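You operate a simulated robot arm through the tools that you are given. There is no shell and no other tool. Be economical: measure what you need, move in short steps, check, and stop when the job is done.

Carry out the task below with a simulated two-armed robot. There is one attempt and no reset: what you move stays moved.

## Task
Take the rag from the top of the ledger table and hang it over the wooden bar on the bulb rack.

Only the result counts: the job must be done as asked and must still hold three seconds after the hand-in. Knocking over, shifting, dropping, spilling or breaking anything else fails it.

## Robot
Two 7-joint arms with two-finger parallel grippers on one trunk, on a base that drives. Base frame: it is fixed to the floor where the robot stands at the start and does not move with it; the origin is under the middle of the robot, x ahead of it, y to its left, z up; the surface under the hand at the start is at about z = 720. Units: mm, rad, N and s.
The left shoulder is at the start at [70, 130, 1012], the right one opposite. With the tool pointing down near the work surface each hand reaches from about 220 to 520 mm from the robot's upright axis, wherever it stands, measured 20 degrees to its own side. Payload 1.57 kg a hand.
The tool frame of a hand sits at the grasp point between the pads (the TCP): z along the fingers, y along the line on which they close. The tips reach 30 mm beyond it. Largest opening 80 mm; finger width 17, thickness 12; the body of the gripper, 40 by 82 mm, starts 80 mm behind the TCP.
Orientation is told as [roll, pitch, yaw] about the base's x, y, z axes, in that order, counted from this pose: with the fingers straight down and closing along the base's y, the tool's x points along the base's -x, its y along +y and its z along -z.

## Interface
- The arms move only by the tool jog_arm. It takes "left_series", "right_series" or both (then of equal length, played together; a hand with none holds still); each is a list of rows, each a list of 7 numbers: the shift along the tool's x, y, z in m, then the turn, a rotation vector about the tool's x, y, z in rad, then the opening, from 0 (shut) to 1 (fully open). In form: [[x, y, z, rx, ry, rz, fingers], ...]. A call has 1 to 10 rows; each row shifts and turns the commanded pose from where the row before left it, along the tool's axes as they then stand. Rows are played at 5 a second. More than 50 mm and 0.15 rad between two rows, or a gripper value outside its range, and nothing of the call is played. A pose out of reach is approached as far as the arm can. The call stops where the force on the tool passes 40 N (or 10 N more than at its start, if that is more) or the arm is blocked; 0.2 s more then pass. Each finger travels about 108 mm/s and halts on what it meets, pressing with about 24 N; the grip force reading is that of the motor and also rises with nothing between the fingers. The clock runs only during rows and for 0.2 s after the last one: add rows that do not move to give the fingers time. The reply holds the time, the measured pose of the TCP, the force on the tool along the base axes, the opening and the grip force, in the units named above and with some noise, with the torque about the TCP (base axes, N m) and any sound that the robot's microphone picked up.
- Cameras (640 x 400 px; columns grow to the right, rows downward): "scene" is now at [125, -51.4, 1221.5]; the picture's right is [-0.46, -0.89, 0.00], its down [-0.62, 0.32, -0.71] and it looks along [0.63, -0.33, -0.70] (base axes); focal length 279 px, centre (320, 200). "left" rides on the left gripper at [72, 7, -122] in its tool frame; the picture's right is [-0.09, 1.00, 0.00], its down [-0.84, -0.08, -0.54] and it looks along [-0.54, -0.05, 0.84] (tool axes); focal length 238 px, centre (320, 200). "right" rides on the right gripper at [72, -7, -122] in its tool frame; the picture's right is [0.09, 1.00, 0.00], its down [-0.84, 0.08, -0.54] and it looks along [-0.54, 0.05, 0.84] (tool axes); focal length 238 px, centre (320, 200). There is no depth. A picture from a camera that has moved, and an enlarged one, comes with that camera's place and axes in the base frame and with its lens. The place of the scene camera against the robot may be out by one fixed shift of up to 18 mm in any direction.
- grab_frame(camera): a new picture of that camera. It takes no simulated time.
- raise_lower(by): slides the trunk up (or, below 0, down) by that many mm; the arms and the scene camera ride with it, the base frame stays. It gives what a move gives, with no picture.
- steer(legs): drives the robot by 1 to 6 legs, each [ahead, left, turn to the left] in mm, mm and rad, along the robot's own axes; the way and the turn of a leg run together, so that a leg with both is an arc; at most 1500 mm and 3.142 rad a leg. The arms and the cameras ride along, it lands a little off, and it stops where it bumps. It gives what a move gives.
- pan_tilt(pan, tilt): turns the head with the scene camera to pan (to the left, within 1.501 rad either way) and tilt (down, from -0.506 to 1.204), counted from straight ahead of the robot. It gives what a move gives.
- inspect(camera, box): a new picture of the part [left, top, right, bottom] of that camera's present view, enlarged. It takes no simulated time.
- sign_off(): hands the job in; it is judged then, once.

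Go step by step. Nothing tells you exact positions but the pictures and the camera data: compare them with the known pose of the tool, close in by small moves and look again before you grip or let go. The budget is 120 turns and 88 pictures, counting those below and the enlarged ones. Unless the task says otherwise, let go and move clear before handing in, and close with one line.

The tools are called after ">>>" as name(argument=value, ...) on one line, values as JSON. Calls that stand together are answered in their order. jog_arm: Moves the arms, as the interface text tells. Its arguments: {"type":"object","properties":{"left_series":{"type":"array","items":{"type":"array","items":{"type":"number"}}},"right_series":{"type":"array","items":{"type":"array","items":{"type":"number"}}}},"required":[]} The other tools are called the same way: raise_lower (by) slides the trunk up or down; steer (legs) drives the base; pan_tilt (pan, tilt) turns the head that bears the scene camera; grab_frame (camera) takes a picture; inspect (camera, box) takes an enlarged picture of a part of a camera's view; sign_off () hands the job in.

At the start:

```text
clock: 0.0
left_tcp_pos: [326.1, 29.1, 851.5]
left_tcp_rot: [0.001, 0.002, -0.002]
left_wrist_force: [0.3, 0.4, 0.2]
left_moment: [-0.03, 0.01, 0.03]
left_finger_gap: 79.9
left_grasp_force: 0.1
right_tcp_pos: [377.1, -243.8, 950.3]
right_tcp_rot: [0.0, 0.0, 0.0]
right_wrist_force: [-0.2, -0.2, -1.2]
right_moment: [0.0, 0.0, -0.05]
right_finger_gap: 79.9
right_grasp_force: 0.1
trunk travel left (down, up): [-650.0, 290.0]
robot x, y, heading: [-2.2, 1.8, -0.0]
head pan, tilt: [-0.48, 0.778]
```

scene: 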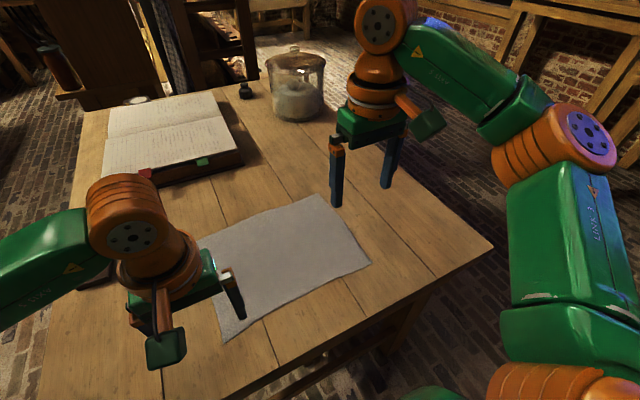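
right: 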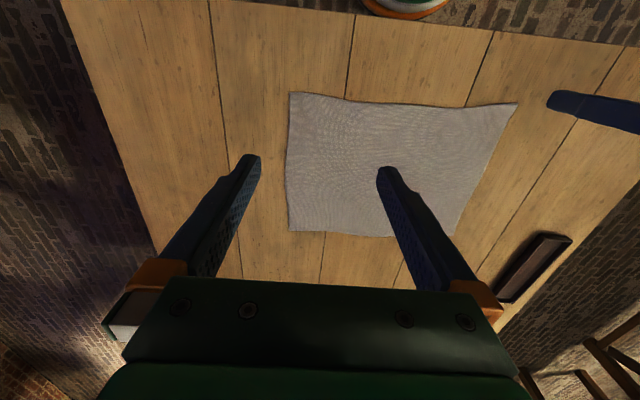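
left: 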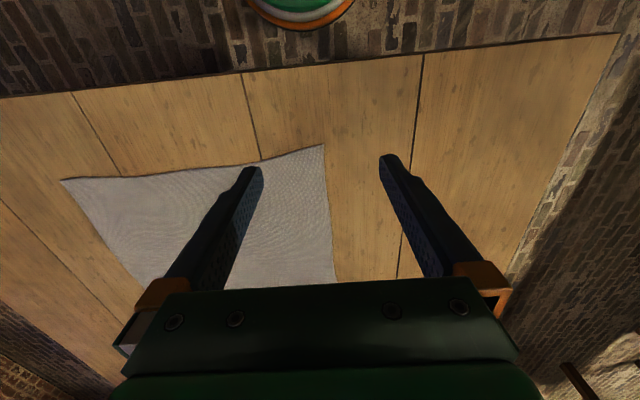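

I see the grey rag flat on the table in front of me, with a ledger and a jar behind it. I still have to find the bulb rack, so I'll look around with the head.

>>> pan_tilt(pan=0.5, tilt=0.3)

>>> grab_frame(camera="scene")

>>> pan_tilt(pan=-0.9, tilt=0.3)

>>> grab_frame(camera="scene")

```text
clock: 1.2
left_tcp_pos: [327.3, 28.9, 850.9]
left_tcp_rot: [0.0, 0.0, 0.0]
left_wrist_force: [0.3, -0.6, 0.0]
left_moment: [0.01, 0.01, 0.0]
left_finger_gap: 80.1
left_grasp_force: 0.0
right_tcp_pos: [376.5, -243.5, 950.7]
right_tcp_rot: [0.002, -0.001, 0.0]
right_wrist_force: [-0.3, 0.1, -0.6]
right_moment: [-0.01, 0.03, 0.01]
right_finger_gap: 80.0
right_grasp_force: 0.0
trunk travel left (down, up): [-650.0, 290.0]
robot x, y, heading: [-1.0, 0.0, -0.001]
head pan, tilt: [0.499, 0.3]
```

```text
84 pictures are left
camera scene: at [134.6, 30.9, 1264.1], right [0.48, -0.88, 0.0], down [-0.26, -0.14, -0.96], along [0.84, 0.46, -0.3], focal length 279 px, centre (320, 200)
```

scene: 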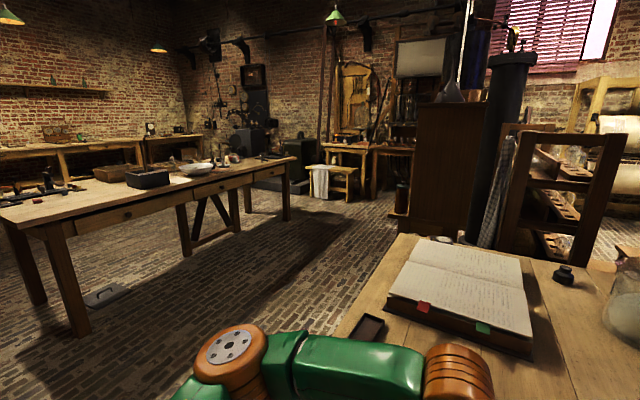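

```text
clock: 2.8
left_tcp_pos: [326.8, 29.4, 852.7]
left_tcp_rot: [-0.001, -0.001, 0.0]
left_wrist_force: [-1.0, 0.1, 0.1]
left_moment: [0.02, -0.02, 0.0]
left_finger_gap: 79.9
left_grasp_force: 0.0
right_tcp_pos: [376.5, -243.4, 950.9]
right_tcp_rot: [0.001, 0.001, 0.0]
right_wrist_force: [-0.4, -0.1, -0.7]
right_moment: [0.02, 0.01, -0.03]
right_finger_gap: 80.0
right_grasp_force: 0.1
trunk travel left (down, up): [-650.0, 290.0]
robot x, y, heading: [4.6, -2.2, -0.001]
head pan, tilt: [-0.901, 0.3]
```

```text
83 pictures are left
camera scene: at [110.6, -86.8, 1264.1], right [-0.78, -0.62, 0.0], down [-0.18, 0.23, -0.96], along [0.59, -0.75, -0.3], focal length 279 px, centre (320, 200)
```

scene: 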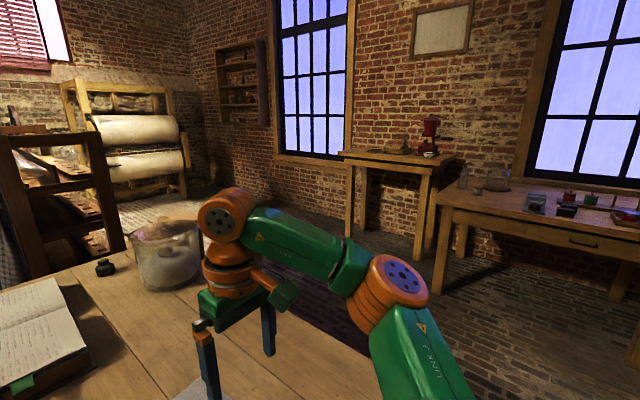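

The shelved wooden rack behind the table is probably the bulb rack. I'll look straight at it and zoom in.

>>> pan_tilt(pan=0.05, tilt=0.3)

>>> grab_frame(camera="scene")

>>> inspect(camera="scene", box=[160, 60, 480, 260])

```text
clock: 4.0
left_tcp_pos: [325.6, 28.6, 851.6]
left_tcp_rot: [0.0, 0.0, 0.001]
left_wrist_force: [0.1, -0.5, 0.5]
left_moment: [0.04, 0.02, -0.02]
left_finger_gap: 80.0
left_grasp_force: 0.0
right_tcp_pos: [375.8, -244.1, 949.7]
right_tcp_rot: [-0.001, -0.001, 0.0]
right_wrist_force: [-0.3, -0.9, 0.1]
right_moment: [-0.02, 0.01, 0.02]
right_finger_gap: 80.1
right_grasp_force: 0.0
trunk travel left (down, up): [-650.0, 290.0]
robot x, y, heading: [-1.4, 0.5, -0.001]
head pan, tilt: [0.051, 0.3]
```

```text
82 pictures are left
camera scene: at [145.8, -9.1, 1264.1], right [0.05, -1.0, 0.0], down [-0.3, -0.01, -0.96], along [0.95, 0.05, -0.3], focal length 279 px, centre (320, 200)
```

scene: 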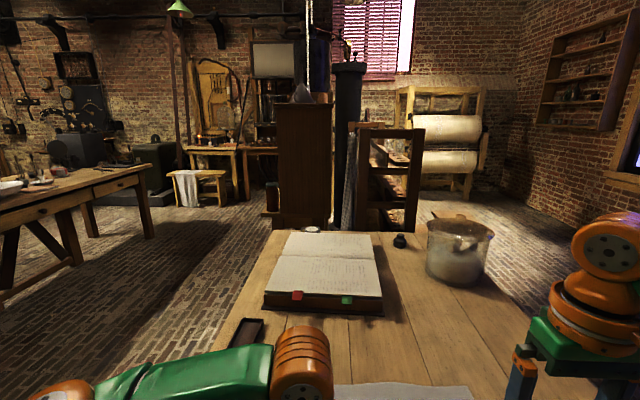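

```text
2.00 times, centred on (320, 160) of scene
camera zoom: at [145.8, -9.1, 1264.1], right [0.05, -1.0, 0.0], down [-0.3, -0.01, -0.96], along [0.95, 0.05, -0.3], focal length 559 px, centre (320, 280)
```

zoom: 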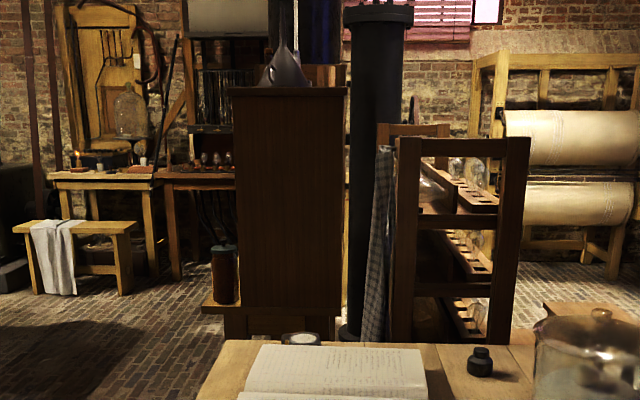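

The open rack with the bulbs is behind the table. I'll drive left to see its far side and find the bar.

>>> steer(legs=[[0, 900, 0], [700, 0, 0]])

>>> pan_tilt(pan=-0.7, tilt=0.3)

>>> grab_frame(camera="scene")

```text
clock: 12.2
left_tcp_pos: [1033.5, 931.2, 852.3]
left_tcp_rot: [0.0, -0.001, 0.0]
left_wrist_force: [0.6, -0.7, -0.5]
left_moment: [0.0, -0.02, 0.0]
left_finger_gap: 80.1
left_grasp_force: 0.0
right_tcp_pos: [1081.1, 660.3, 950.0]
right_tcp_rot: [-0.001, 0.0, -0.002]
right_wrist_force: [-0.8, -0.5, -0.5]
right_moment: [0.01, 0.01, 0.01]
right_finger_gap: 80.0
right_grasp_force: 0.0
trunk travel left (down, up): [-650.0, 290.0]
robot x, y, heading: [706.4, 899.7, 0.002]
head pan, tilt: [0.051, 0.3]
```

```text
clock: 13.3
left_tcp_pos: [1032.1, 931.9, 851.6]
left_tcp_rot: [0.0, -0.001, 0.001]
left_wrist_force: [-0.9, -0.6, 0.5]
left_moment: [0.01, 0.02, 0.0]
left_finger_gap: 80.2
left_grasp_force: 0.0
right_tcp_pos: [1081.5, 659.3, 950.5]
right_tcp_rot: [0.001, 0.001, -0.002]
right_wrist_force: [0.2, 0.9, 0.1]
right_moment: [-0.03, -0.02, -0.02]
right_finger_gap: 79.8
right_grasp_force: 0.1
trunk travel left (down, up): [-650.0, 290.0]
robot x, y, heading: [705.5, 903.7, -0.001]
head pan, tilt: [-0.7, 0.3]
```

```text
80 pictures are left
camera scene: at [829.5, 829.2, 1264.1], right [-0.64, -0.77, 0.0], down [-0.23, 0.19, -0.96], along [0.73, -0.62, -0.3], focal length 279 px, centre (320, 200)
```

scene: 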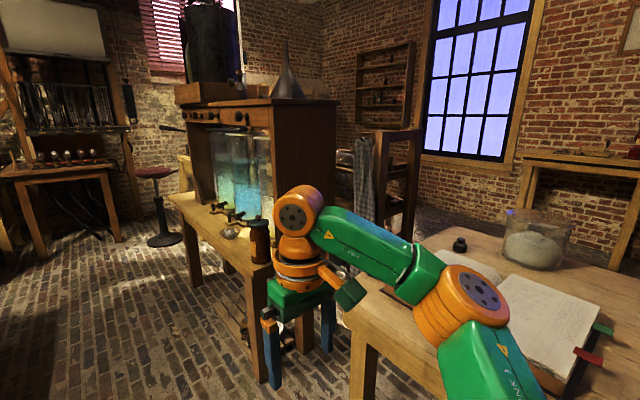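

The bulb rack is partly hidden by a cabinet. I'll zoom in on it.

>>> inspect(camera="scene", box=[310, 110, 450, 240])

```text
3.08 times, centred on (380, 175) of scene
camera zoom: at [829.5, 829.2, 1264.1], right [-0.64, -0.77, 0.0], down [-0.23, 0.19, -0.96], along [0.73, -0.62, -0.3], focal length 860 px, centre (135, 277)
```

zoom: 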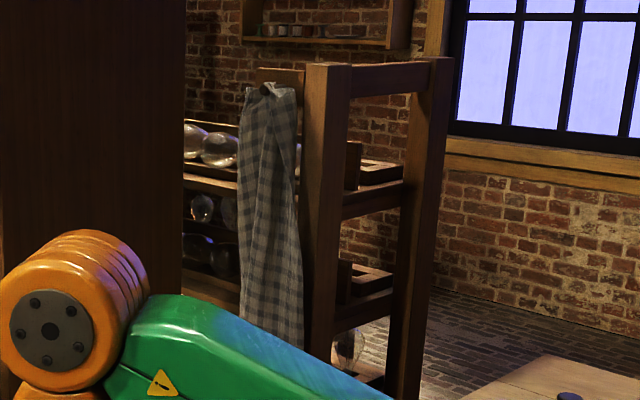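

The apron on a peg hides part of the rack. I'll go round to the other side of the table to see the right side.

>>> steer(legs=[[-800, 0, 0], [0, -1100, 0], [0, -1150, 0], [1000, 0, 0]])

>>> pan_tilt(pan=0.8, tilt=0.3)

>>> grab_frame(camera="scene")

```text
clock: 33.2
left_tcp_pos: [1248.5, -1342.1, 851.6]
left_tcp_rot: [0.0, -0.002, 0.003]
left_wrist_force: [0.3, 1.3, -0.1]
left_moment: [-0.02, 0.0, 0.04]
left_finger_gap: 79.8
left_grasp_force: 0.1
right_tcp_pos: [1298.2, -1614.5, 950.4]
right_tcp_rot: [-0.001, 0.0, 0.003]
right_wrist_force: [-0.6, 0.0, -0.5]
right_moment: [-0.03, -0.01, 0.01]
right_finger_gap: 80.1
right_grasp_force: 0.0
trunk travel left (down, up): [-650.0, 290.0]
robot x, y, heading: [920.5, -1370.2, 0.005]
head pan, tilt: [-0.7, 0.3]
```

```text
clock: 34.8
left_tcp_pos: [1248.5, -1342.7, 851.4]
left_tcp_rot: [0.0, 0.0, 0.003]
left_wrist_force: [0.7, -0.5, 0.2]
left_moment: [0.01, -0.01, -0.07]
left_finger_gap: 80.0
left_grasp_force: 0.0
right_tcp_pos: [1298.3, -1614.9, 949.4]
right_tcp_rot: [-0.001, 0.0, 0.005]
right_wrist_force: [0.0, 0.0, 0.3]
right_moment: [-0.01, 0.06, 0.0]
right_finger_gap: 80.2
right_grasp_force: 0.1
trunk travel left (down, up): [-650.0, 290.0]
robot x, y, heading: [922.3, -1373.6, 0.004]
head pan, tilt: [0.799, 0.3]
```

```text
78 pictures are left
camera scene: at [1038.7, -1319.2, 1264.1], right [0.72, -0.69, 0.0], down [-0.21, -0.21, -0.96], along [0.66, 0.69, -0.3], focal length 279 px, centre (320, 200)
```

scene: 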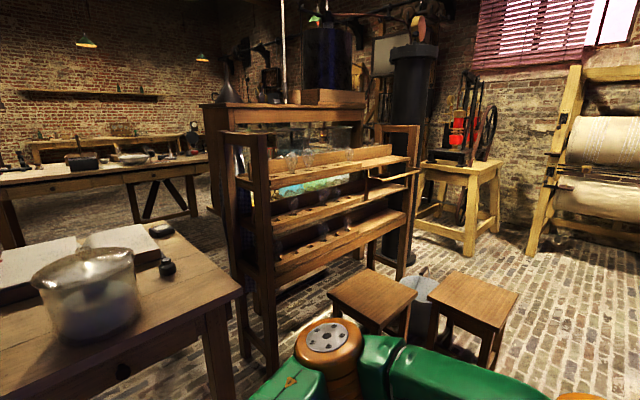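

>>> inspect(camera="scene", box=[210, 95, 440, 240])

>>> inspect(camera="scene", box=[330, 110, 440, 220])

```text
2.76 times, centred on (325, 168) of scene
camera zoom: at [1038.7, -1319.2, 1264.1], right [0.72, -0.69, 0.0], down [-0.21, -0.21, -0.96], along [0.66, 0.69, -0.3], focal length 771 px, centre (306, 290)
```

zoom: 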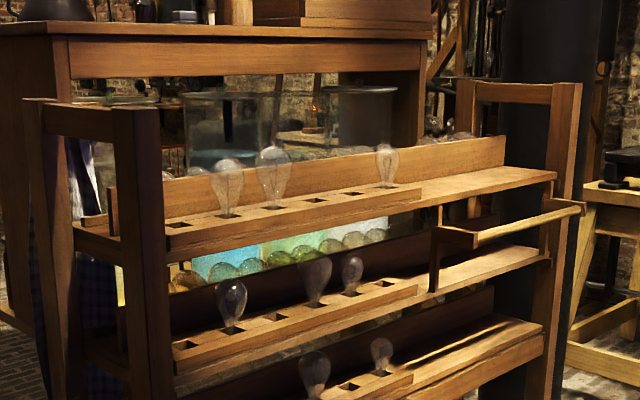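

```text
3.64 times, centred on (385, 165) of scene
camera zoom: at [1038.7, -1319.2, 1264.1], right [0.72, -0.69, 0.0], down [-0.21, -0.21, -0.96], along [0.66, 0.69, -0.3], focal length 1016 px, centre (84, 327)
```

zoom: 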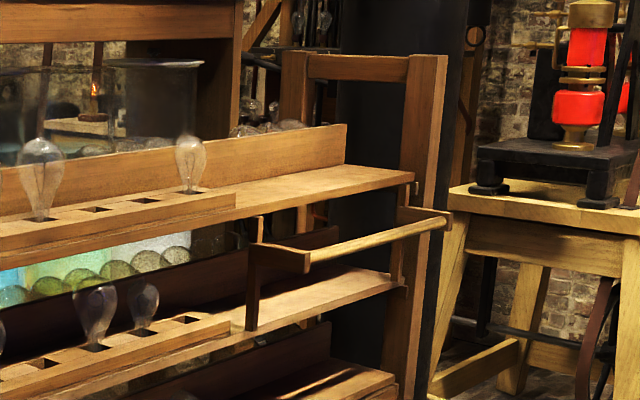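

The wooden bar is a towel rail on the rack's −y side, running along x at about z≈950, with stools and a bucket under it. I'll scout it from the far (+x) end.

>>> steer(legs=[[0, -350, 0], [1200, 0, 0], [850, 0, 0], [0, 0, 2.2]])

>>> pan_tilt(pan=0.0, tilt=0.45)

>>> grab_frame(camera="scene")

```text
clock: 52.3
left_tcp_pos: [2774.6, -1499.6, 850.2]
left_tcp_rot: [0.0, 0.0, 2.241]
left_wrist_force: [0.9, 0.1, -0.8]
left_moment: [-0.02, -0.01, 0.01]
left_finger_gap: 80.1
left_grasp_force: 0.1
right_tcp_pos: [2955.9, -1290.7, 950.8]
right_tcp_rot: [0.0, 0.001, 2.243]
right_wrist_force: [0.6, 0.4, -0.5]
right_moment: [0.02, 0.02, 0.04]
right_finger_gap: 80.1
right_grasp_force: 0.0
trunk travel left (down, up): [-650.0, 290.0]
robot x, y, heading: [2999.5, -1736.3, 2.24]
head pan, tilt: [0.799, 0.3]
```

```text
clock: 53.5
left_tcp_pos: [2773.8, -1499.2, 851.2]
left_tcp_rot: [0.001, 0.001, 2.243]
left_wrist_force: [-0.3, 0.1, 0.0]
left_moment: [0.0, -0.03, -0.02]
left_finger_gap: 80.1
left_grasp_force: 0.0
right_tcp_pos: [2955.5, -1291.5, 950.4]
right_tcp_rot: [0.001, 0.0, 2.242]
right_wrist_force: [-0.1, 0.1, -0.1]
right_moment: [-0.01, 0.02, 0.0]
right_finger_gap: 80.1
right_grasp_force: 0.1
trunk travel left (down, up): [-650.0, 290.0]
robot x, y, heading: [3001.7, -1736.5, 2.241]
head pan, tilt: [0.0, 0.45]
```

```text
75 pictures are left
camera scene: at [2913.8, -1640.3, 1250.2], right [0.78, 0.62, 0.0], down [0.27, -0.34, -0.9], along [-0.56, 0.7, -0.44], focal length 279 px, centre (320, 200)
```

scene: 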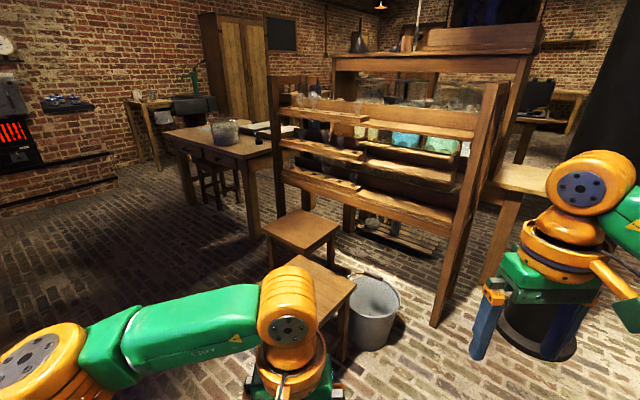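

>>> inspect(camera="scene", box=[260, 70, 520, 330])

>>> inspect(camera="scene", box=[340, 90, 500, 200])

```text
1.54 times, centred on (390, 200) of scene
camera zoom: at [2913.8, -1640.3, 1250.2], right [0.78, 0.62, 0.0], down [0.27, -0.34, -0.9], along [-0.56, 0.7, -0.44], focal length 430 px, centre (212, 200)
```

zoom: 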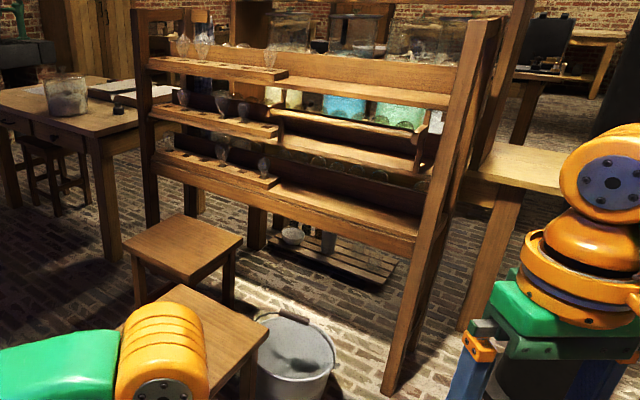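

```text
3.64 times, centred on (420, 145) of scene
camera zoom: at [2913.8, -1640.3, 1250.2], right [0.78, 0.62, 0.0], down [0.27, -0.34, -0.9], along [-0.56, 0.7, -0.44], focal length 1016 px, centre (-44, 400)
```

zoom: 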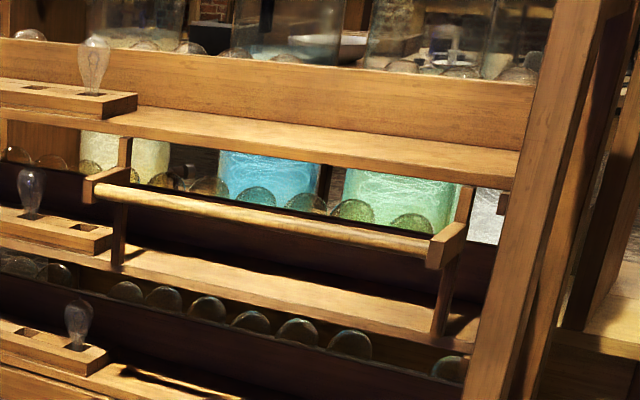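

The bar sits at about z≈915, y≈−500, x≈2250–2655, with the shelf front at y≈−420. I need my own base size to choose a parking spot, so I'll look down.

>>> pan_tilt(pan=0.0, tilt=1.2)

>>> grab_frame(camera="scene")

>>> pan_tilt(pan=-0.5, tilt=0.5)

>>> grab_frame(camera="scene")

```text
clock: 54.6
left_tcp_pos: [2774.4, -1499.4, 851.5]
left_tcp_rot: [0.0, 0.001, 2.242]
left_wrist_force: [1.0, 0.6, 0.9]
left_moment: [0.0, 0.01, 0.02]
left_finger_gap: 80.0
left_grasp_force: 0.0
right_tcp_pos: [2955.8, -1292.2, 950.4]
right_tcp_rot: [0.0, 0.0, 2.244]
right_wrist_force: [0.4, -0.2, -0.5]
right_moment: [-0.04, 0.01, 0.0]
right_finger_gap: 80.1
right_grasp_force: 0.1
trunk travel left (down, up): [-650.0, 290.0]
robot x, y, heading: [3000.0, -1740.3, 2.243]
head pan, tilt: [0.0, 1.201]
```

```text
72 pictures are left
camera scene: at [2936.2, -1668.4, 1192.1], right [0.78, 0.62, 0.0], down [0.58, -0.73, -0.36], along [-0.23, 0.28, -0.93], focal length 279 px, centre (320, 200)
```

scene: 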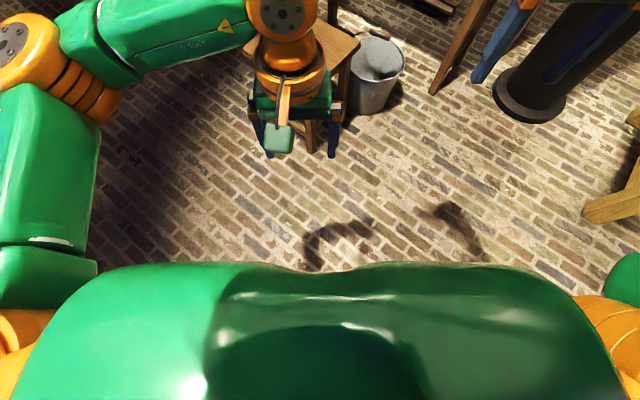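

```text
clock: 55.6
left_tcp_pos: [2773.8, -1499.2, 850.8]
left_tcp_rot: [0.0, 0.0, 2.244]
left_wrist_force: [-0.2, -0.8, -0.4]
left_moment: [-0.04, 0.02, 0.0]
left_finger_gap: 79.9
left_grasp_force: 0.0
right_tcp_pos: [2955.6, -1291.6, 950.6]
right_tcp_rot: [-0.001, -0.001, 2.244]
right_wrist_force: [-0.8, -0.6, 0.0]
right_moment: [-0.01, 0.0, 0.01]
right_finger_gap: 80.0
right_grasp_force: 0.1
trunk travel left (down, up): [-650.0, 290.0]
robot x, y, heading: [3002.7, -1737.6, 2.241]
head pan, tilt: [-0.499, 0.499]
```

```text
71 pictures are left
camera scene: at [2955.4, -1622.6, 1245.6], right [0.98, 0.17, 0.0], down [0.08, -0.47, -0.88], along [-0.15, 0.86, -0.48], focal length 279 px, centre (320, 200)
```

scene: 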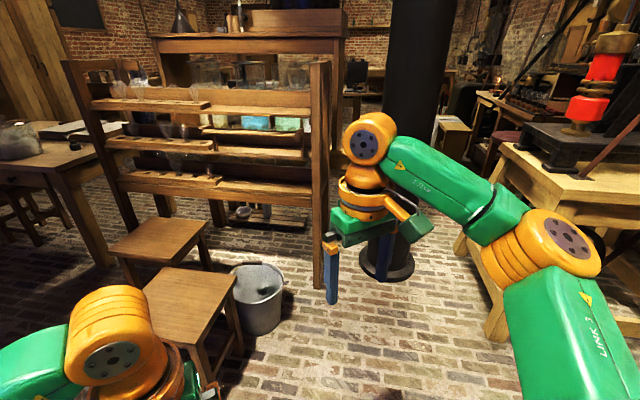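

Floor near the rack's far end is free; I'd park at about (2900, −690) for the hanging. Now I'll drive back to the table, centred on the rag (y≈−129).

>>> steer(legs=[[0, 0, -2.241], [-1100, 0, 0], [-1000, 0, 0], [0, 370, 0], [-1000, 0, 0], [0, 1220, 0]])

>>> pan_tilt(pan=0.0, tilt=0.8)

>>> grab_frame(camera="scene")

```text
clock: 83.9
left_tcp_pos: [103.0, -247.9, 850.9]
left_tcp_rot: [0.001, -0.001, 0.08]
left_wrist_force: [-0.1, 0.3, -1.2]
left_moment: [0.0, 0.01, -0.02]
left_finger_gap: 80.2
left_grasp_force: 0.1
right_tcp_pos: [175.2, -514.6, 950.9]
right_tcp_rot: [0.001, 0.0, 0.079]
right_wrist_force: [0.0, -0.5, -0.5]
right_moment: [0.0, 0.02, 0.01]
right_finger_gap: 79.8
right_grasp_force: 0.1
trunk travel left (down, up): [-650.0, 290.0]
robot x, y, heading: [-223.5, -298.6, 0.076]
head pan, tilt: [-0.499, 0.499]
```

```text
clock: 84.8
left_tcp_pos: [103.3, -248.8, 851.3]
left_tcp_rot: [0.001, 0.0, 0.08]
left_wrist_force: [0.7, -0.7, -0.4]
left_moment: [0.01, -0.01, 0.0]
left_finger_gap: 79.9
left_grasp_force: 0.0
right_tcp_pos: [173.5, -515.0, 950.4]
right_tcp_rot: [0.001, 0.0, 0.08]
right_wrist_force: [0.4, 0.1, -0.4]
right_moment: [-0.02, 0.0, 0.0]
right_finger_gap: 79.9
right_grasp_force: 0.0
trunk travel left (down, up): [-650.0, 290.0]
robot x, y, heading: [-220.8, -304.4, 0.077]
head pan, tilt: [0.0, 0.799]
```

```text
70 pictures are left
camera scene: at [-88.1, -306.7, 1219.8], right [0.08, -1.0, 0.0], down [-0.71, -0.06, -0.7], along [0.7, 0.06, -0.72], focal length 279 px, centre (320, 200)
```

scene: 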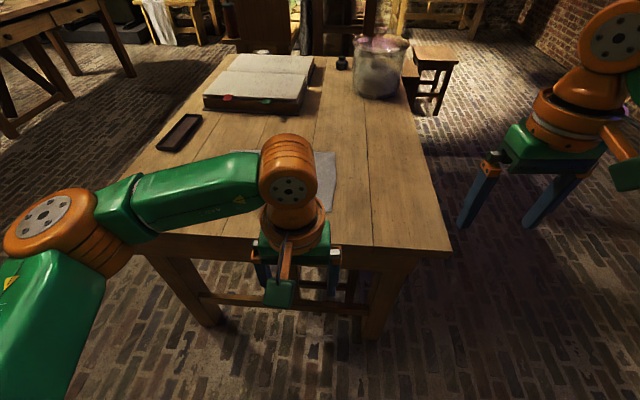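

I've landed a bit short and slightly turned, so I'll correct the heading and position.

>>> steer(legs=[[0, 0, -0.077], [0, 175, 0], [221, 0, 0]])

>>> grab_frame(camera="scene")

>>> grab_frame(camera="right")

>>> grab_frame(camera="left")

```text
clock: 88.1
left_tcp_pos: [328.1, -98.0, 852.2]
left_tcp_rot: [0.001, 0.0, 0.004]
left_wrist_force: [-0.2, -0.5, 0.4]
left_moment: [0.03, 0.01, 0.02]
left_finger_gap: 80.0
left_grasp_force: 0.0
right_tcp_pos: [379.5, -369.9, 951.2]
right_tcp_rot: [-0.001, 0.0, 0.001]
right_wrist_force: [0.5, 0.2, 0.4]
right_moment: [0.0, 0.01, 0.04]
right_finger_gap: 80.0
right_grasp_force: 0.0
trunk travel left (down, up): [-650.0, 290.0]
robot x, y, heading: [1.7, -128.1, 0.0]
head pan, tilt: [0.0, 0.799]
```

```text
69 pictures are left
camera scene: at [135.0, -141.0, 1219.9], right [0.0, -1.0, 0.0], down [-0.72, 0.0, -0.7], along [0.7, 0.0, -0.72], focal length 279 px, centre (320, 200)
```

scene: 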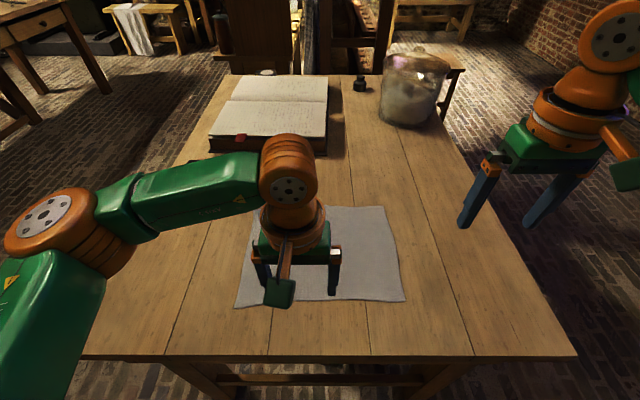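

```text
68 pictures are left
camera right: at [306.1, -376.7, 1071.7], right [-0.09, 1.0, 0.0], down [0.84, 0.08, 0.54], along [0.54, 0.05, -0.84], focal length 238 px, centre (320, 200)
```

right: 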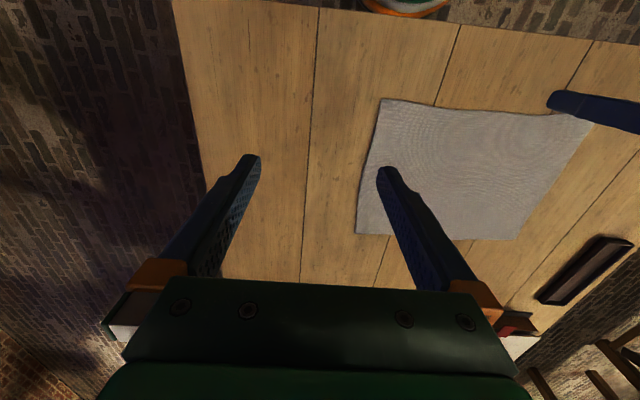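

```text
67 pictures are left
camera left: at [256.4, -91.3, 973.4], right [0.09, 1.0, 0.0], down [0.84, -0.07, 0.54], along [0.54, -0.05, -0.84], focal length 238 px, centre (320, 200)
```

left: 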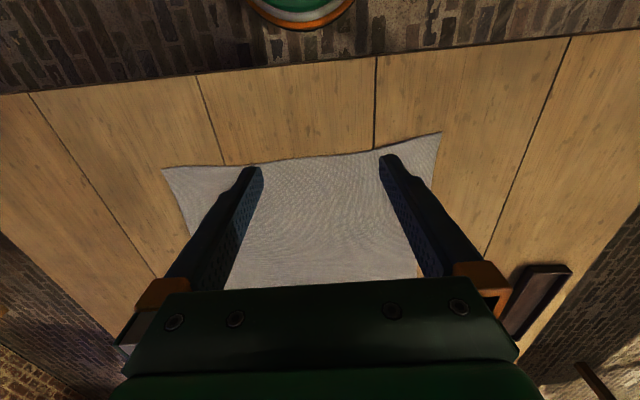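

The rag spans about x 350–600, y −285 to +35. I'll bring both hands above the midpoints of its two short edges, fingers half open.

>>> jog_arm(right_series=[[-0.02, 0.022, 0.032, 0, 0, 0, 0.8], [-0.02, 0.022, 0.032, 0, 0, 0, 0.5], [-0.02, 0.022, 0.032, 0, 0, 0, 0.5], [-0.02, 0.022, 0.032, 0, 0, 0, 0.5], [-0.02, 0.022, 0.033, 0, 0, 0, 0.5]], left_series=[[-0.028, 0.022, 0.012, 0, 0, 0, 0.8], [-0.028, 0.022, 0.012, 0, 0, 0, 0.5], [-0.028, 0.022, 0.012, 0, 0, 0, 0.5], [-0.028, 0.022, 0.012, 0, 0, 0, 0.5], [-0.028, 0.022, 0.014, 0, 0, 0, 0.5]])

>>> grab_frame(camera="right")

>>> grab_frame(camera="left")

```text
clock: 89.3
left_tcp_pos: [469.8, 15.0, 789.9]
left_tcp_rot: [0.001, 0.002, 0.001]
left_wrist_force: [1.1, -0.5, -0.3]
left_moment: [-0.02, 0.02, 0.04]
left_finger_gap: 39.7
left_grasp_force: 0.0
right_tcp_pos: [479.3, -259.4, 787.5]
right_tcp_rot: [-0.001, 0.002, 0.003]
right_wrist_force: [0.0, -0.6, -0.1]
right_moment: [0.04, 0.02, -0.02]
right_finger_gap: 40.2
right_grasp_force: 0.1
trunk travel left (down, up): [-650.0, 290.0]
robot x, y, heading: [1.5, -130.6, 0.004]
head pan, tilt: [0.0, 0.799]
```

```text
66 pictures are left
camera right: at [406.9, -266.4, 909.5], right [-0.1, 1.0, 0.0], down [0.84, 0.08, 0.54], along [0.54, 0.05, -0.84], focal length 238 px, centre (320, 200)
```

right: 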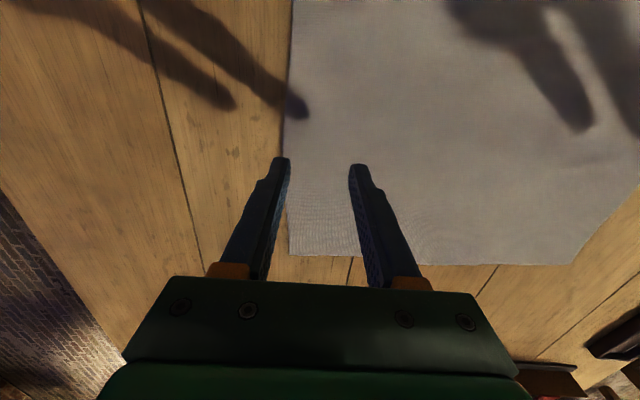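

```text
65 pictures are left
camera left: at [397.0, 22.1, 911.1], right [0.09, 1.0, 0.0], down [0.84, -0.08, 0.54], along [0.54, -0.05, -0.84], focal length 238 px, centre (320, 200)
```

left: 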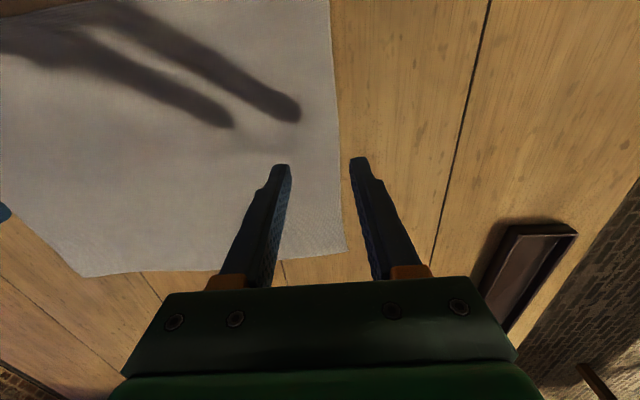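

Both outer fingers straddle the edges, so I'll shift each hand inward and lower close to the table.

>>> jog_arm(right_series=[[0, 0.014, 0.0, 0, 0, 0, 0.5], [0, 0, 0.02, 0, 0, 0, 0.5], [0, 0, 0.014, 0, 0, 0, 0.5]], left_series=[[0, -0.019, 0.0, 0, 0, 0, 0.5], [0, 0, 0.02, 0, 0, 0, 0.5], [0, 0, 0.016, 0, 0, 0, 0.5]])

>>> grab_frame(camera="right")

>>> grab_frame(camera="left")

```text
clock: 90.1
left_tcp_pos: [470.5, -5.7, 753.0]
left_tcp_rot: [0.0, -0.002, 0.005]
left_wrist_force: [-0.5, 0.2, 0.4]
left_moment: [0.01, 0.04, -0.05]
left_finger_gap: 40.0
left_grasp_force: 0.0
right_tcp_pos: [480.9, -246.0, 753.8]
right_tcp_rot: [0.0, -0.001, 0.003]
right_wrist_force: [-0.4, -0.1, -0.5]
right_moment: [-0.01, -0.01, 0.03]
right_finger_gap: 40.2
right_grasp_force: 0.0
trunk travel left (down, up): [-650.0, 290.0]
robot x, y, heading: [-0.6, -123.7, 0.003]
head pan, tilt: [0.0, 0.799]
```

```text
64 pictures are left
camera right: at [407.2, -252.6, 876.0], right [-0.09, 1.0, 0.0], down [0.84, 0.08, 0.54], along [0.54, 0.05, -0.84], focal length 238 px, centre (320, 200)
```

right: 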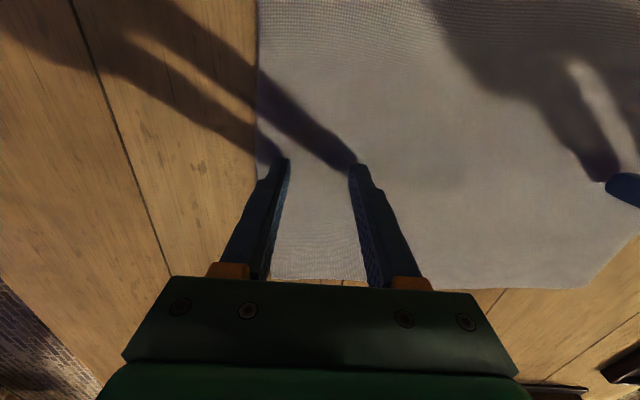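

```text
63 pictures are left
camera left: at [397.2, 1.1, 875.3], right [0.09, 1.0, 0.0], down [0.84, -0.07, 0.54], along [0.54, -0.05, -0.84], focal length 238 px, centre (320, 200)
```

left: 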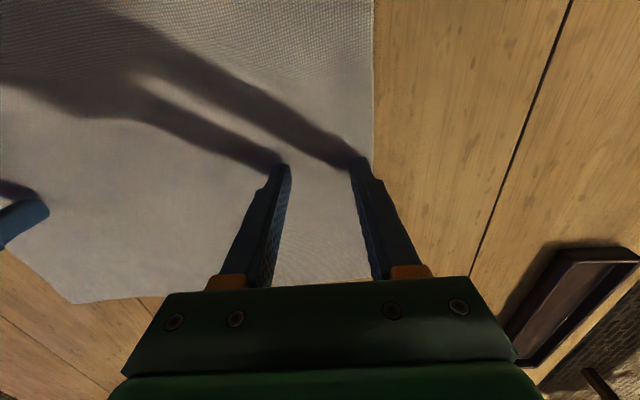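

Fingers are on the cloth just inside the edges. I'll lower until light contact.

>>> jog_arm(right_series=[[0, 0, 0.002, 0, 0, 0, 0.5], [0, 0, 0.002, 0, 0, 0, 0.5]], left_series=[[0, 0, 0.002, 0, 0, 0, 0.5], [0, 0, 0.002, 0, 0, 0, 0.5]])

```text
clock: 90.7
left_tcp_pos: [467.8, -5.6, 751.1]
left_tcp_rot: [0.0, -0.004, 0.004]
left_wrist_force: [3.2, 2.0, 12.4]
left_moment: [0.3, -0.07, -0.07]
left_finger_gap: 40.1
left_grasp_force: 0.3
right_tcp_pos: [479.1, -246.3, 752.3]
right_tcp_rot: [0.0, -0.004, 0.001]
right_wrist_force: [-0.1, 1.1, -0.3]
right_moment: [-0.03, 0.02, 0.0]
right_finger_gap: 40.1
right_grasp_force: 0.1
trunk travel left (down, up): [-650.0, 290.0]
robot x, y, heading: [3.2, -128.5, 0.003]
head pan, tilt: [0.0, 0.799]
```

Left touches with about 12 N and right is almost touching. I'll lower the right a bit more and close both.

>>> jog_arm(right_series=[[0, 0, 0.002, 0, 0, 0, 0.5], [0, 0, 0, 0, 0, 0, 0.25], [0, 0, 0, 0, 0, 0, 0.0], [0, 0, 0, 0, 0, 0, 0.0], [0, 0, 0, 0, 0, 0, 0.0]], left_series=[[0, 0, 0, 0, 0, 0, 0.5], [0, 0, 0, 0, 0, 0, 0.25], [0, 0, 0, 0, 0, 0, 0.0], [0, 0, 0, 0, 0, 0, 0.0], [0, 0, 0, 0, 0, 0, 0.0]])

>>> grab_frame(camera="right")

>>> grab_frame(camera="left")

```text
clock: 91.9
left_tcp_pos: [466.5, -6.6, 751.4]
left_tcp_rot: [-0.001, -0.003, 0.001]
left_wrist_force: [0.4, -17.5, 9.8]
left_moment: [-0.5, 0.0, 0.02]
left_finger_gap: 2.5
left_grasp_force: 24.0
right_tcp_pos: [477.5, -245.2, 750.9]
right_tcp_rot: [0.003, -0.005, 0.002]
right_wrist_force: [0.4, 16.6, 5.2]
right_moment: [0.44, 0.03, -0.01]
right_finger_gap: 1.9
right_grasp_force: 23.9
trunk travel left (down, up): [-650.0, 290.0]
robot x, y, heading: [2.7, -129.0, 0.005]
head pan, tilt: [0.0, 0.799]
```

```text
62 pictures are left
camera right: at [404.1, -252.2, 872.0], right [-0.1, 1.0, 0.0], down [0.83, 0.08, 0.55], along [0.54, 0.05, -0.84], focal length 238 px, centre (320, 200)
```

right: 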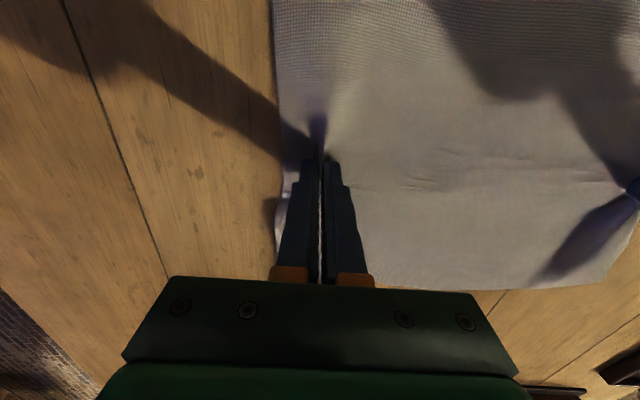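

```text
61 pictures are left
camera left: at [394.1, -0.4, 873.2], right [0.09, 1.0, 0.0], down [0.83, -0.07, 0.55], along [0.54, -0.05, -0.84], focal length 238 px, centre (320, 200)
```

left: 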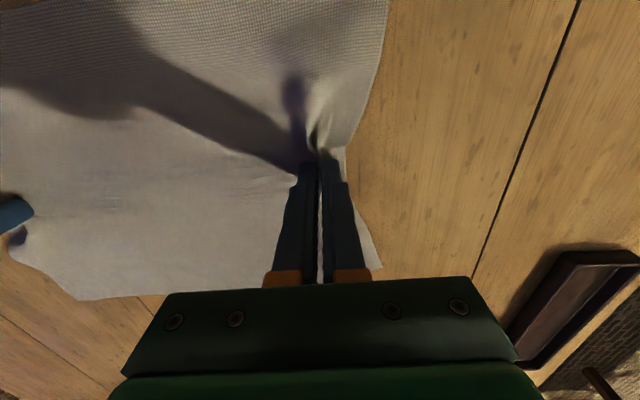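

Each hand has a fold of cloth pinched. I'll ease them slightly together and lift.

>>> jog_arm(right_series=[[0, 0.006, -0.004, 0, 0, 0, 0], [0, 0.005, -0.03, 0, 0, 0, 0], [0, 0.005, -0.04, 0, 0, 0, 0], [0, 0.005, -0.04, 0, 0, 0, 0]], left_series=[[0, -0.006, -0.004, 0, 0, 0, 0], [0, -0.005, -0.03, 0, 0, 0, 0], [0, -0.005, -0.04, 0, 0, 0, 0], [0, -0.005, -0.04, 0, 0, 0, 0]])

>>> grab_frame(camera="scene")

>>> grab_frame(camera="right")

```text
clock: 92.9
left_tcp_pos: [469.3, -27.6, 864.4]
left_tcp_rot: [0.001, 0.0, 0.003]
left_wrist_force: [0.1, 0.0, -0.2]
left_moment: [0.0, -0.02, -0.01]
left_finger_gap: 2.9
left_grasp_force: 23.9
right_tcp_pos: [478.9, -225.1, 863.7]
right_tcp_rot: [0.001, -0.002, 0.002]
right_wrist_force: [0.0, 0.7, 1.3]
right_moment: [-0.04, -0.02, 0.0]
right_finger_gap: 1.9
right_grasp_force: 23.6
trunk travel left (down, up): [-650.0, 290.0]
robot x, y, heading: [1.0, -127.3, 0.002]
head pan, tilt: [0.0, 0.799]
```

```text
60 pictures are left
camera scene: at [134.7, -141.0, 1219.8], right [0.0, -1.0, 0.0], down [-0.72, 0.0, -0.7], along [0.7, 0.0, -0.72], focal length 279 px, centre (320, 200)
```

scene: 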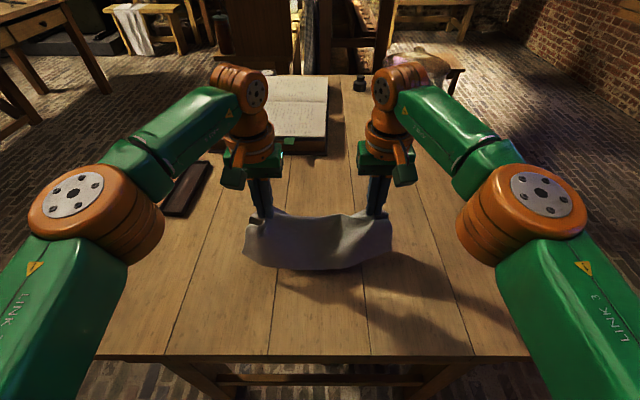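

```text
59 pictures are left
camera right: at [405.0, -232.1, 984.3], right [-0.09, 1.0, 0.0], down [0.84, 0.08, 0.54], along [0.54, 0.05, -0.84], focal length 238 px, centre (320, 200)
```

right: 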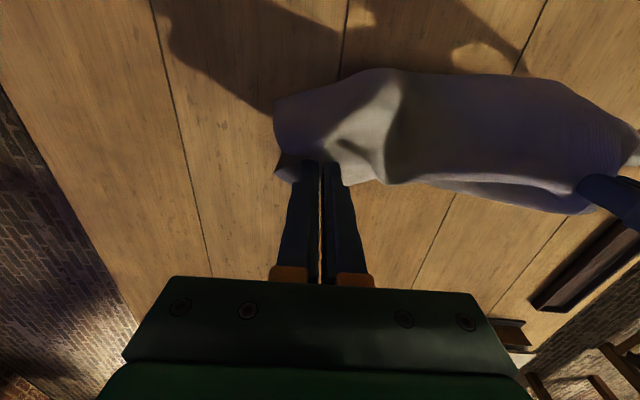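

The rag is lifted, held between both hands. I'll raise the trunk and start driving it around to the rack.

>>> raise_lower(by=230)

>>> steer(legs=[[-100, 0, 0], [0, -1270, 0], [1000, 0, 0], [0, -330, 0], [1000, 0, 0]])

>>> grab_frame(camera="scene")

```text
clock: 95.3
left_tcp_pos: [471.4, -27.6, 1094.4]
left_tcp_rot: [-0.001, 0.0, 0.003]
left_wrist_force: [0.2, -0.2, 0.1]
left_moment: [0.01, -0.01, -0.04]
left_finger_gap: 2.7
left_grasp_force: 23.7
right_tcp_pos: [479.3, -224.1, 1091.5]
right_tcp_rot: [0.001, -0.001, 0.002]
right_wrist_force: [-0.5, -0.2, -0.5]
right_moment: [0.02, 0.0, 0.01]
right_finger_gap: 1.9
right_grasp_force: 23.5
trunk travel left (down, up): [-880.0, 60.0]
robot x, y, heading: [1.8, -128.6, 0.001]
head pan, tilt: [0.0, 0.799]
```

```text
clock: 113.7
left_tcp_pos: [2377.1, -1622.3, 1093.3]
left_tcp_rot: [0.001, 0.0, -0.021]
left_wrist_force: [-0.6, -0.5, -0.1]
left_moment: [-0.02, 0.0, 0.01]
left_finger_gap: 2.9
left_grasp_force: 24.4
right_tcp_pos: [2379.7, -1819.5, 1093.4]
right_tcp_rot: [0.002, -0.001, -0.02]
right_wrist_force: [0.0, 0.1, -1.0]
right_moment: [0.0, -0.03, 0.02]
right_finger_gap: 1.9
right_grasp_force: 23.2
trunk travel left (down, up): [-880.0, 60.0]
robot x, y, heading: [1909.1, -1710.2, -0.02]
head pan, tilt: [0.0, 0.799]
```

```text
58 pictures are left
camera scene: at [2038.7, -1726.6, 1449.9], right [-0.02, -1.0, 0.0], down [-0.72, 0.01, -0.7], along [0.7, -0.01, -0.72], focal length 279 px, centre (320, 200)
```

scene: 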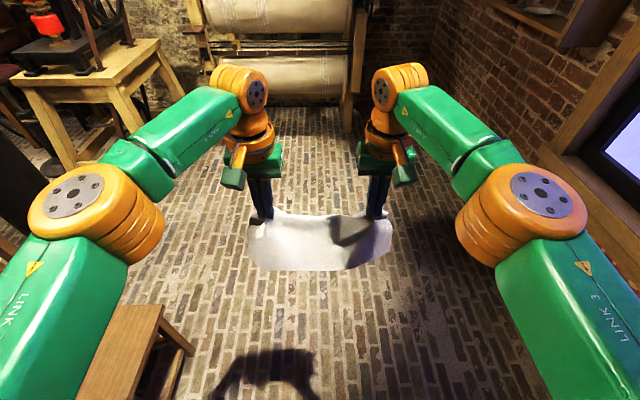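

Cloth is secure. I'll continue past the stools, turn toward the bar and raise the trunk fully.

>>> steer(legs=[[1100, 0, 0], [0, 350, 0], [0, 0, 2.47]])

>>> raise_lower(by=60)

>>> pan_tilt(pan=0.0, tilt=0.6)

>>> grab_frame(camera="scene")

```text
clock: 127.0
left_tcp_pos: [2585.4, -1162.7, 1094.2]
left_tcp_rot: [0.0, -0.001, 2.438]
left_wrist_force: [-0.4, 0.2, -0.9]
left_moment: [-0.05, -0.01, -0.03]
left_finger_gap: 2.7
left_grasp_force: 24.1
right_tcp_pos: [2707.9, -1007.6, 1093.1]
right_tcp_rot: [-0.001, 0.002, 2.439]
right_wrist_force: [0.4, -0.7, -0.7]
right_moment: [0.03, 0.02, -0.02]
right_finger_gap: 1.7
right_grasp_force: 23.2
trunk travel left (down, up): [-880.0, 60.0]
robot x, y, heading: [3009.2, -1387.2, 2.44]
head pan, tilt: [0.0, 0.799]
```

```text
clock: 128.0
left_tcp_pos: [2585.0, -1163.1, 1153.8]
left_tcp_rot: [0.0, 0.002, 2.44]
left_wrist_force: [-0.4, -0.5, -0.6]
left_moment: [-0.02, -0.02, -0.01]
left_finger_gap: 2.7
left_grasp_force: 23.9
right_tcp_pos: [2706.3, -1007.8, 1152.3]
right_tcp_rot: [-0.001, 0.001, 2.44]
right_wrist_force: [-0.5, 0.2, -0.4]
right_moment: [0.03, 0.04, -0.01]
right_finger_gap: 1.9
right_grasp_force: 23.7
trunk travel left (down, up): [-940.0, 0.0]
robot x, y, heading: [3007.3, -1389.3, 2.434]
head pan, tilt: [0.0, 0.799]
```

```text
clock: 128.7
left_tcp_pos: [2585.4, -1163.0, 1154.5]
left_tcp_rot: [0.0, -0.001, 2.441]
left_wrist_force: [0.0, 0.7, -0.6]
left_moment: [0.03, -0.05, -0.02]
left_finger_gap: 2.8
left_grasp_force: 24.3
right_tcp_pos: [2706.1, -1008.7, 1153.1]
right_tcp_rot: [-0.001, -0.002, 2.44]
right_wrist_force: [0.1, -0.7, 0.0]
right_moment: [-0.02, -0.01, -0.03]
right_finger_gap: 1.9
right_grasp_force: 23.8
trunk travel left (down, up): [-940.0, 0.0]
robot x, y, heading: [3004.1, -1388.3, 2.442]
head pan, tilt: [0.0, 0.6]
```

```text
57 pictures are left
camera scene: at [2902.9, -1314.3, 1526.5], right [0.65, 0.76, 0.0], down [0.43, -0.36, -0.82], along [-0.63, 0.53, -0.57], focal length 279 px, centre (320, 200)
```

scene: 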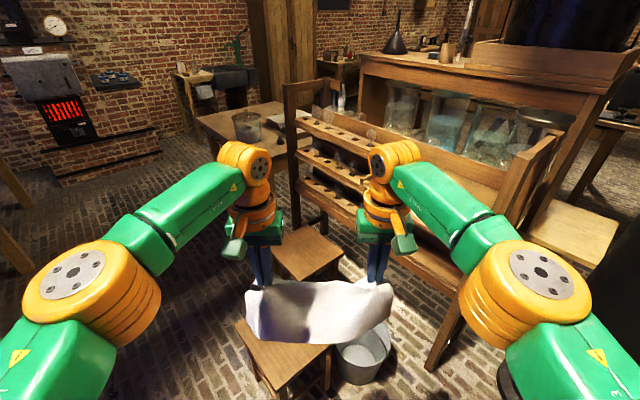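

I'll go halfway toward the parking spot and use an enlarged view to refine the bar's position.

>>> steer(legs=[[230, -158, 0.03]])

>>> pan_tilt(pan=0.0, tilt=0.75)

>>> grab_frame(camera="scene")

>>> grab_frame(camera="right")

```text
clock: 130.7
left_tcp_pos: [2500.1, -906.3, 1155.8]
left_tcp_rot: [-0.002, -0.001, 2.471]
left_wrist_force: [-0.1, -0.3, 0.5]
left_moment: [0.02, 0.0, -0.02]
left_finger_gap: 2.8
left_grasp_force: 24.3
right_tcp_pos: [2615.4, -748.1, 1154.2]
right_tcp_rot: [-0.002, -0.002, 2.472]
right_wrist_force: [0.1, -0.7, -0.9]
right_moment: [0.01, 0.0, 0.01]
right_finger_gap: 1.9
right_grasp_force: 23.8
trunk travel left (down, up): [-940.0, 0.0]
robot x, y, heading: [2930.5, -1118.4, 2.472]
head pan, tilt: [0.0, 0.6]
```

```text
clock: 131.4
left_tcp_pos: [2500.0, -904.9, 1154.7]
left_tcp_rot: [0.001, 0.0, 2.471]
left_wrist_force: [-0.2, -0.2, -0.1]
left_moment: [0.02, 0.02, -0.01]
left_finger_gap: 2.8
left_grasp_force: 23.8
right_tcp_pos: [2616.2, -744.4, 1153.0]
right_tcp_rot: [-0.001, -0.002, 2.471]
right_wrist_force: [-0.5, 0.3, -0.3]
right_moment: [-0.02, -0.02, -0.04]
right_finger_gap: 2.2
right_grasp_force: 23.2
trunk travel left (down, up): [-940.0, 0.0]
robot x, y, heading: [2926.4, -1118.1, 2.47]
head pan, tilt: [0.0, 0.75]
```

```text
56 pictures are left
camera scene: at [2826.0, -1049.7, 1513.9], right [0.62, 0.78, 0.0], down [0.53, -0.42, -0.73], along [-0.57, 0.45, -0.68], focal length 279 px, centre (320, 200)
```

scene: 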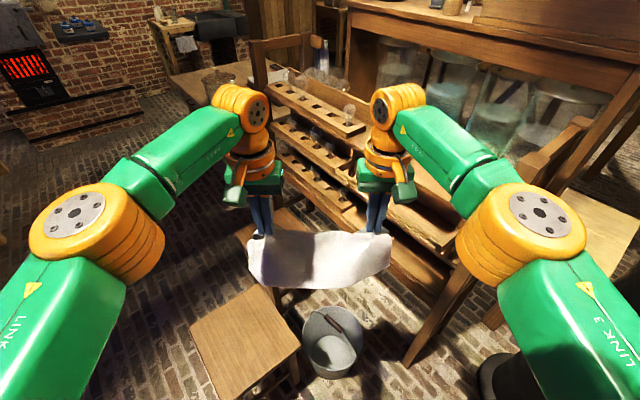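

```text
55 pictures are left
camera right: at [2675.2, -785.0, 1273.8], right [-0.55, -0.84, 0.0], down [-0.7, 0.46, 0.54], along [-0.45, 0.3, -0.84], focal length 238 px, centre (320, 200)
```

right: 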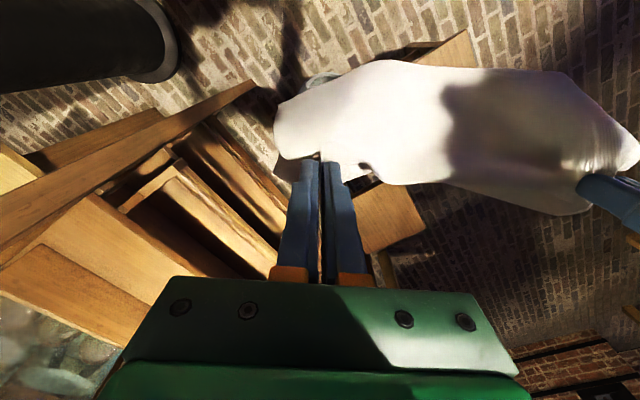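

I'll zoom in on the right camera for the bar.

>>> inspect(camera="right", box=[100, 100, 320, 290])

>>> inspect(camera="scene", box=[260, 160, 500, 310])

```text
2.11 times, centred on (210, 195) of right
camera zoom: at [2675.2, -785.0, 1273.8], right [-0.55, -0.84, 0.0], down [-0.7, 0.46, 0.54], along [-0.45, 0.3, -0.84], focal length 502 px, centre (552, 210)
```

zoom: 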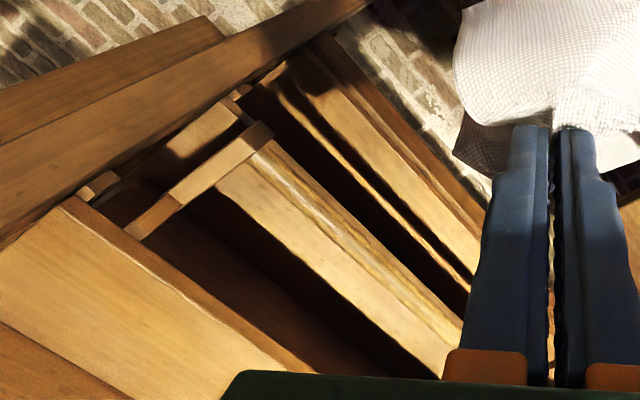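

```text
2.67 times, centred on (380, 235) of scene
camera zoom: at [2826.0, -1049.7, 1513.9], right [0.62, 0.78, 0.0], down [0.53, -0.42, -0.73], along [-0.57, 0.45, -0.68], focal length 745 px, centre (160, 107)
```

zoom: 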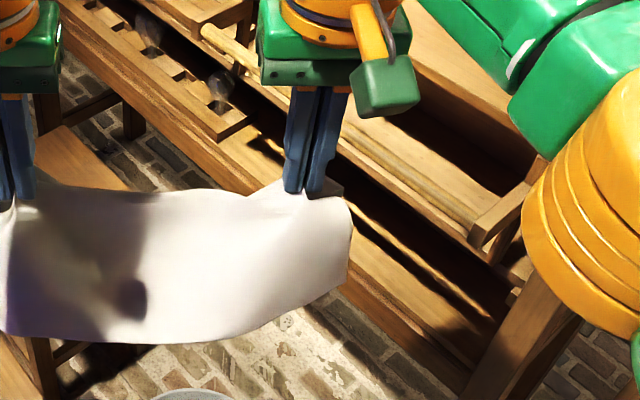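

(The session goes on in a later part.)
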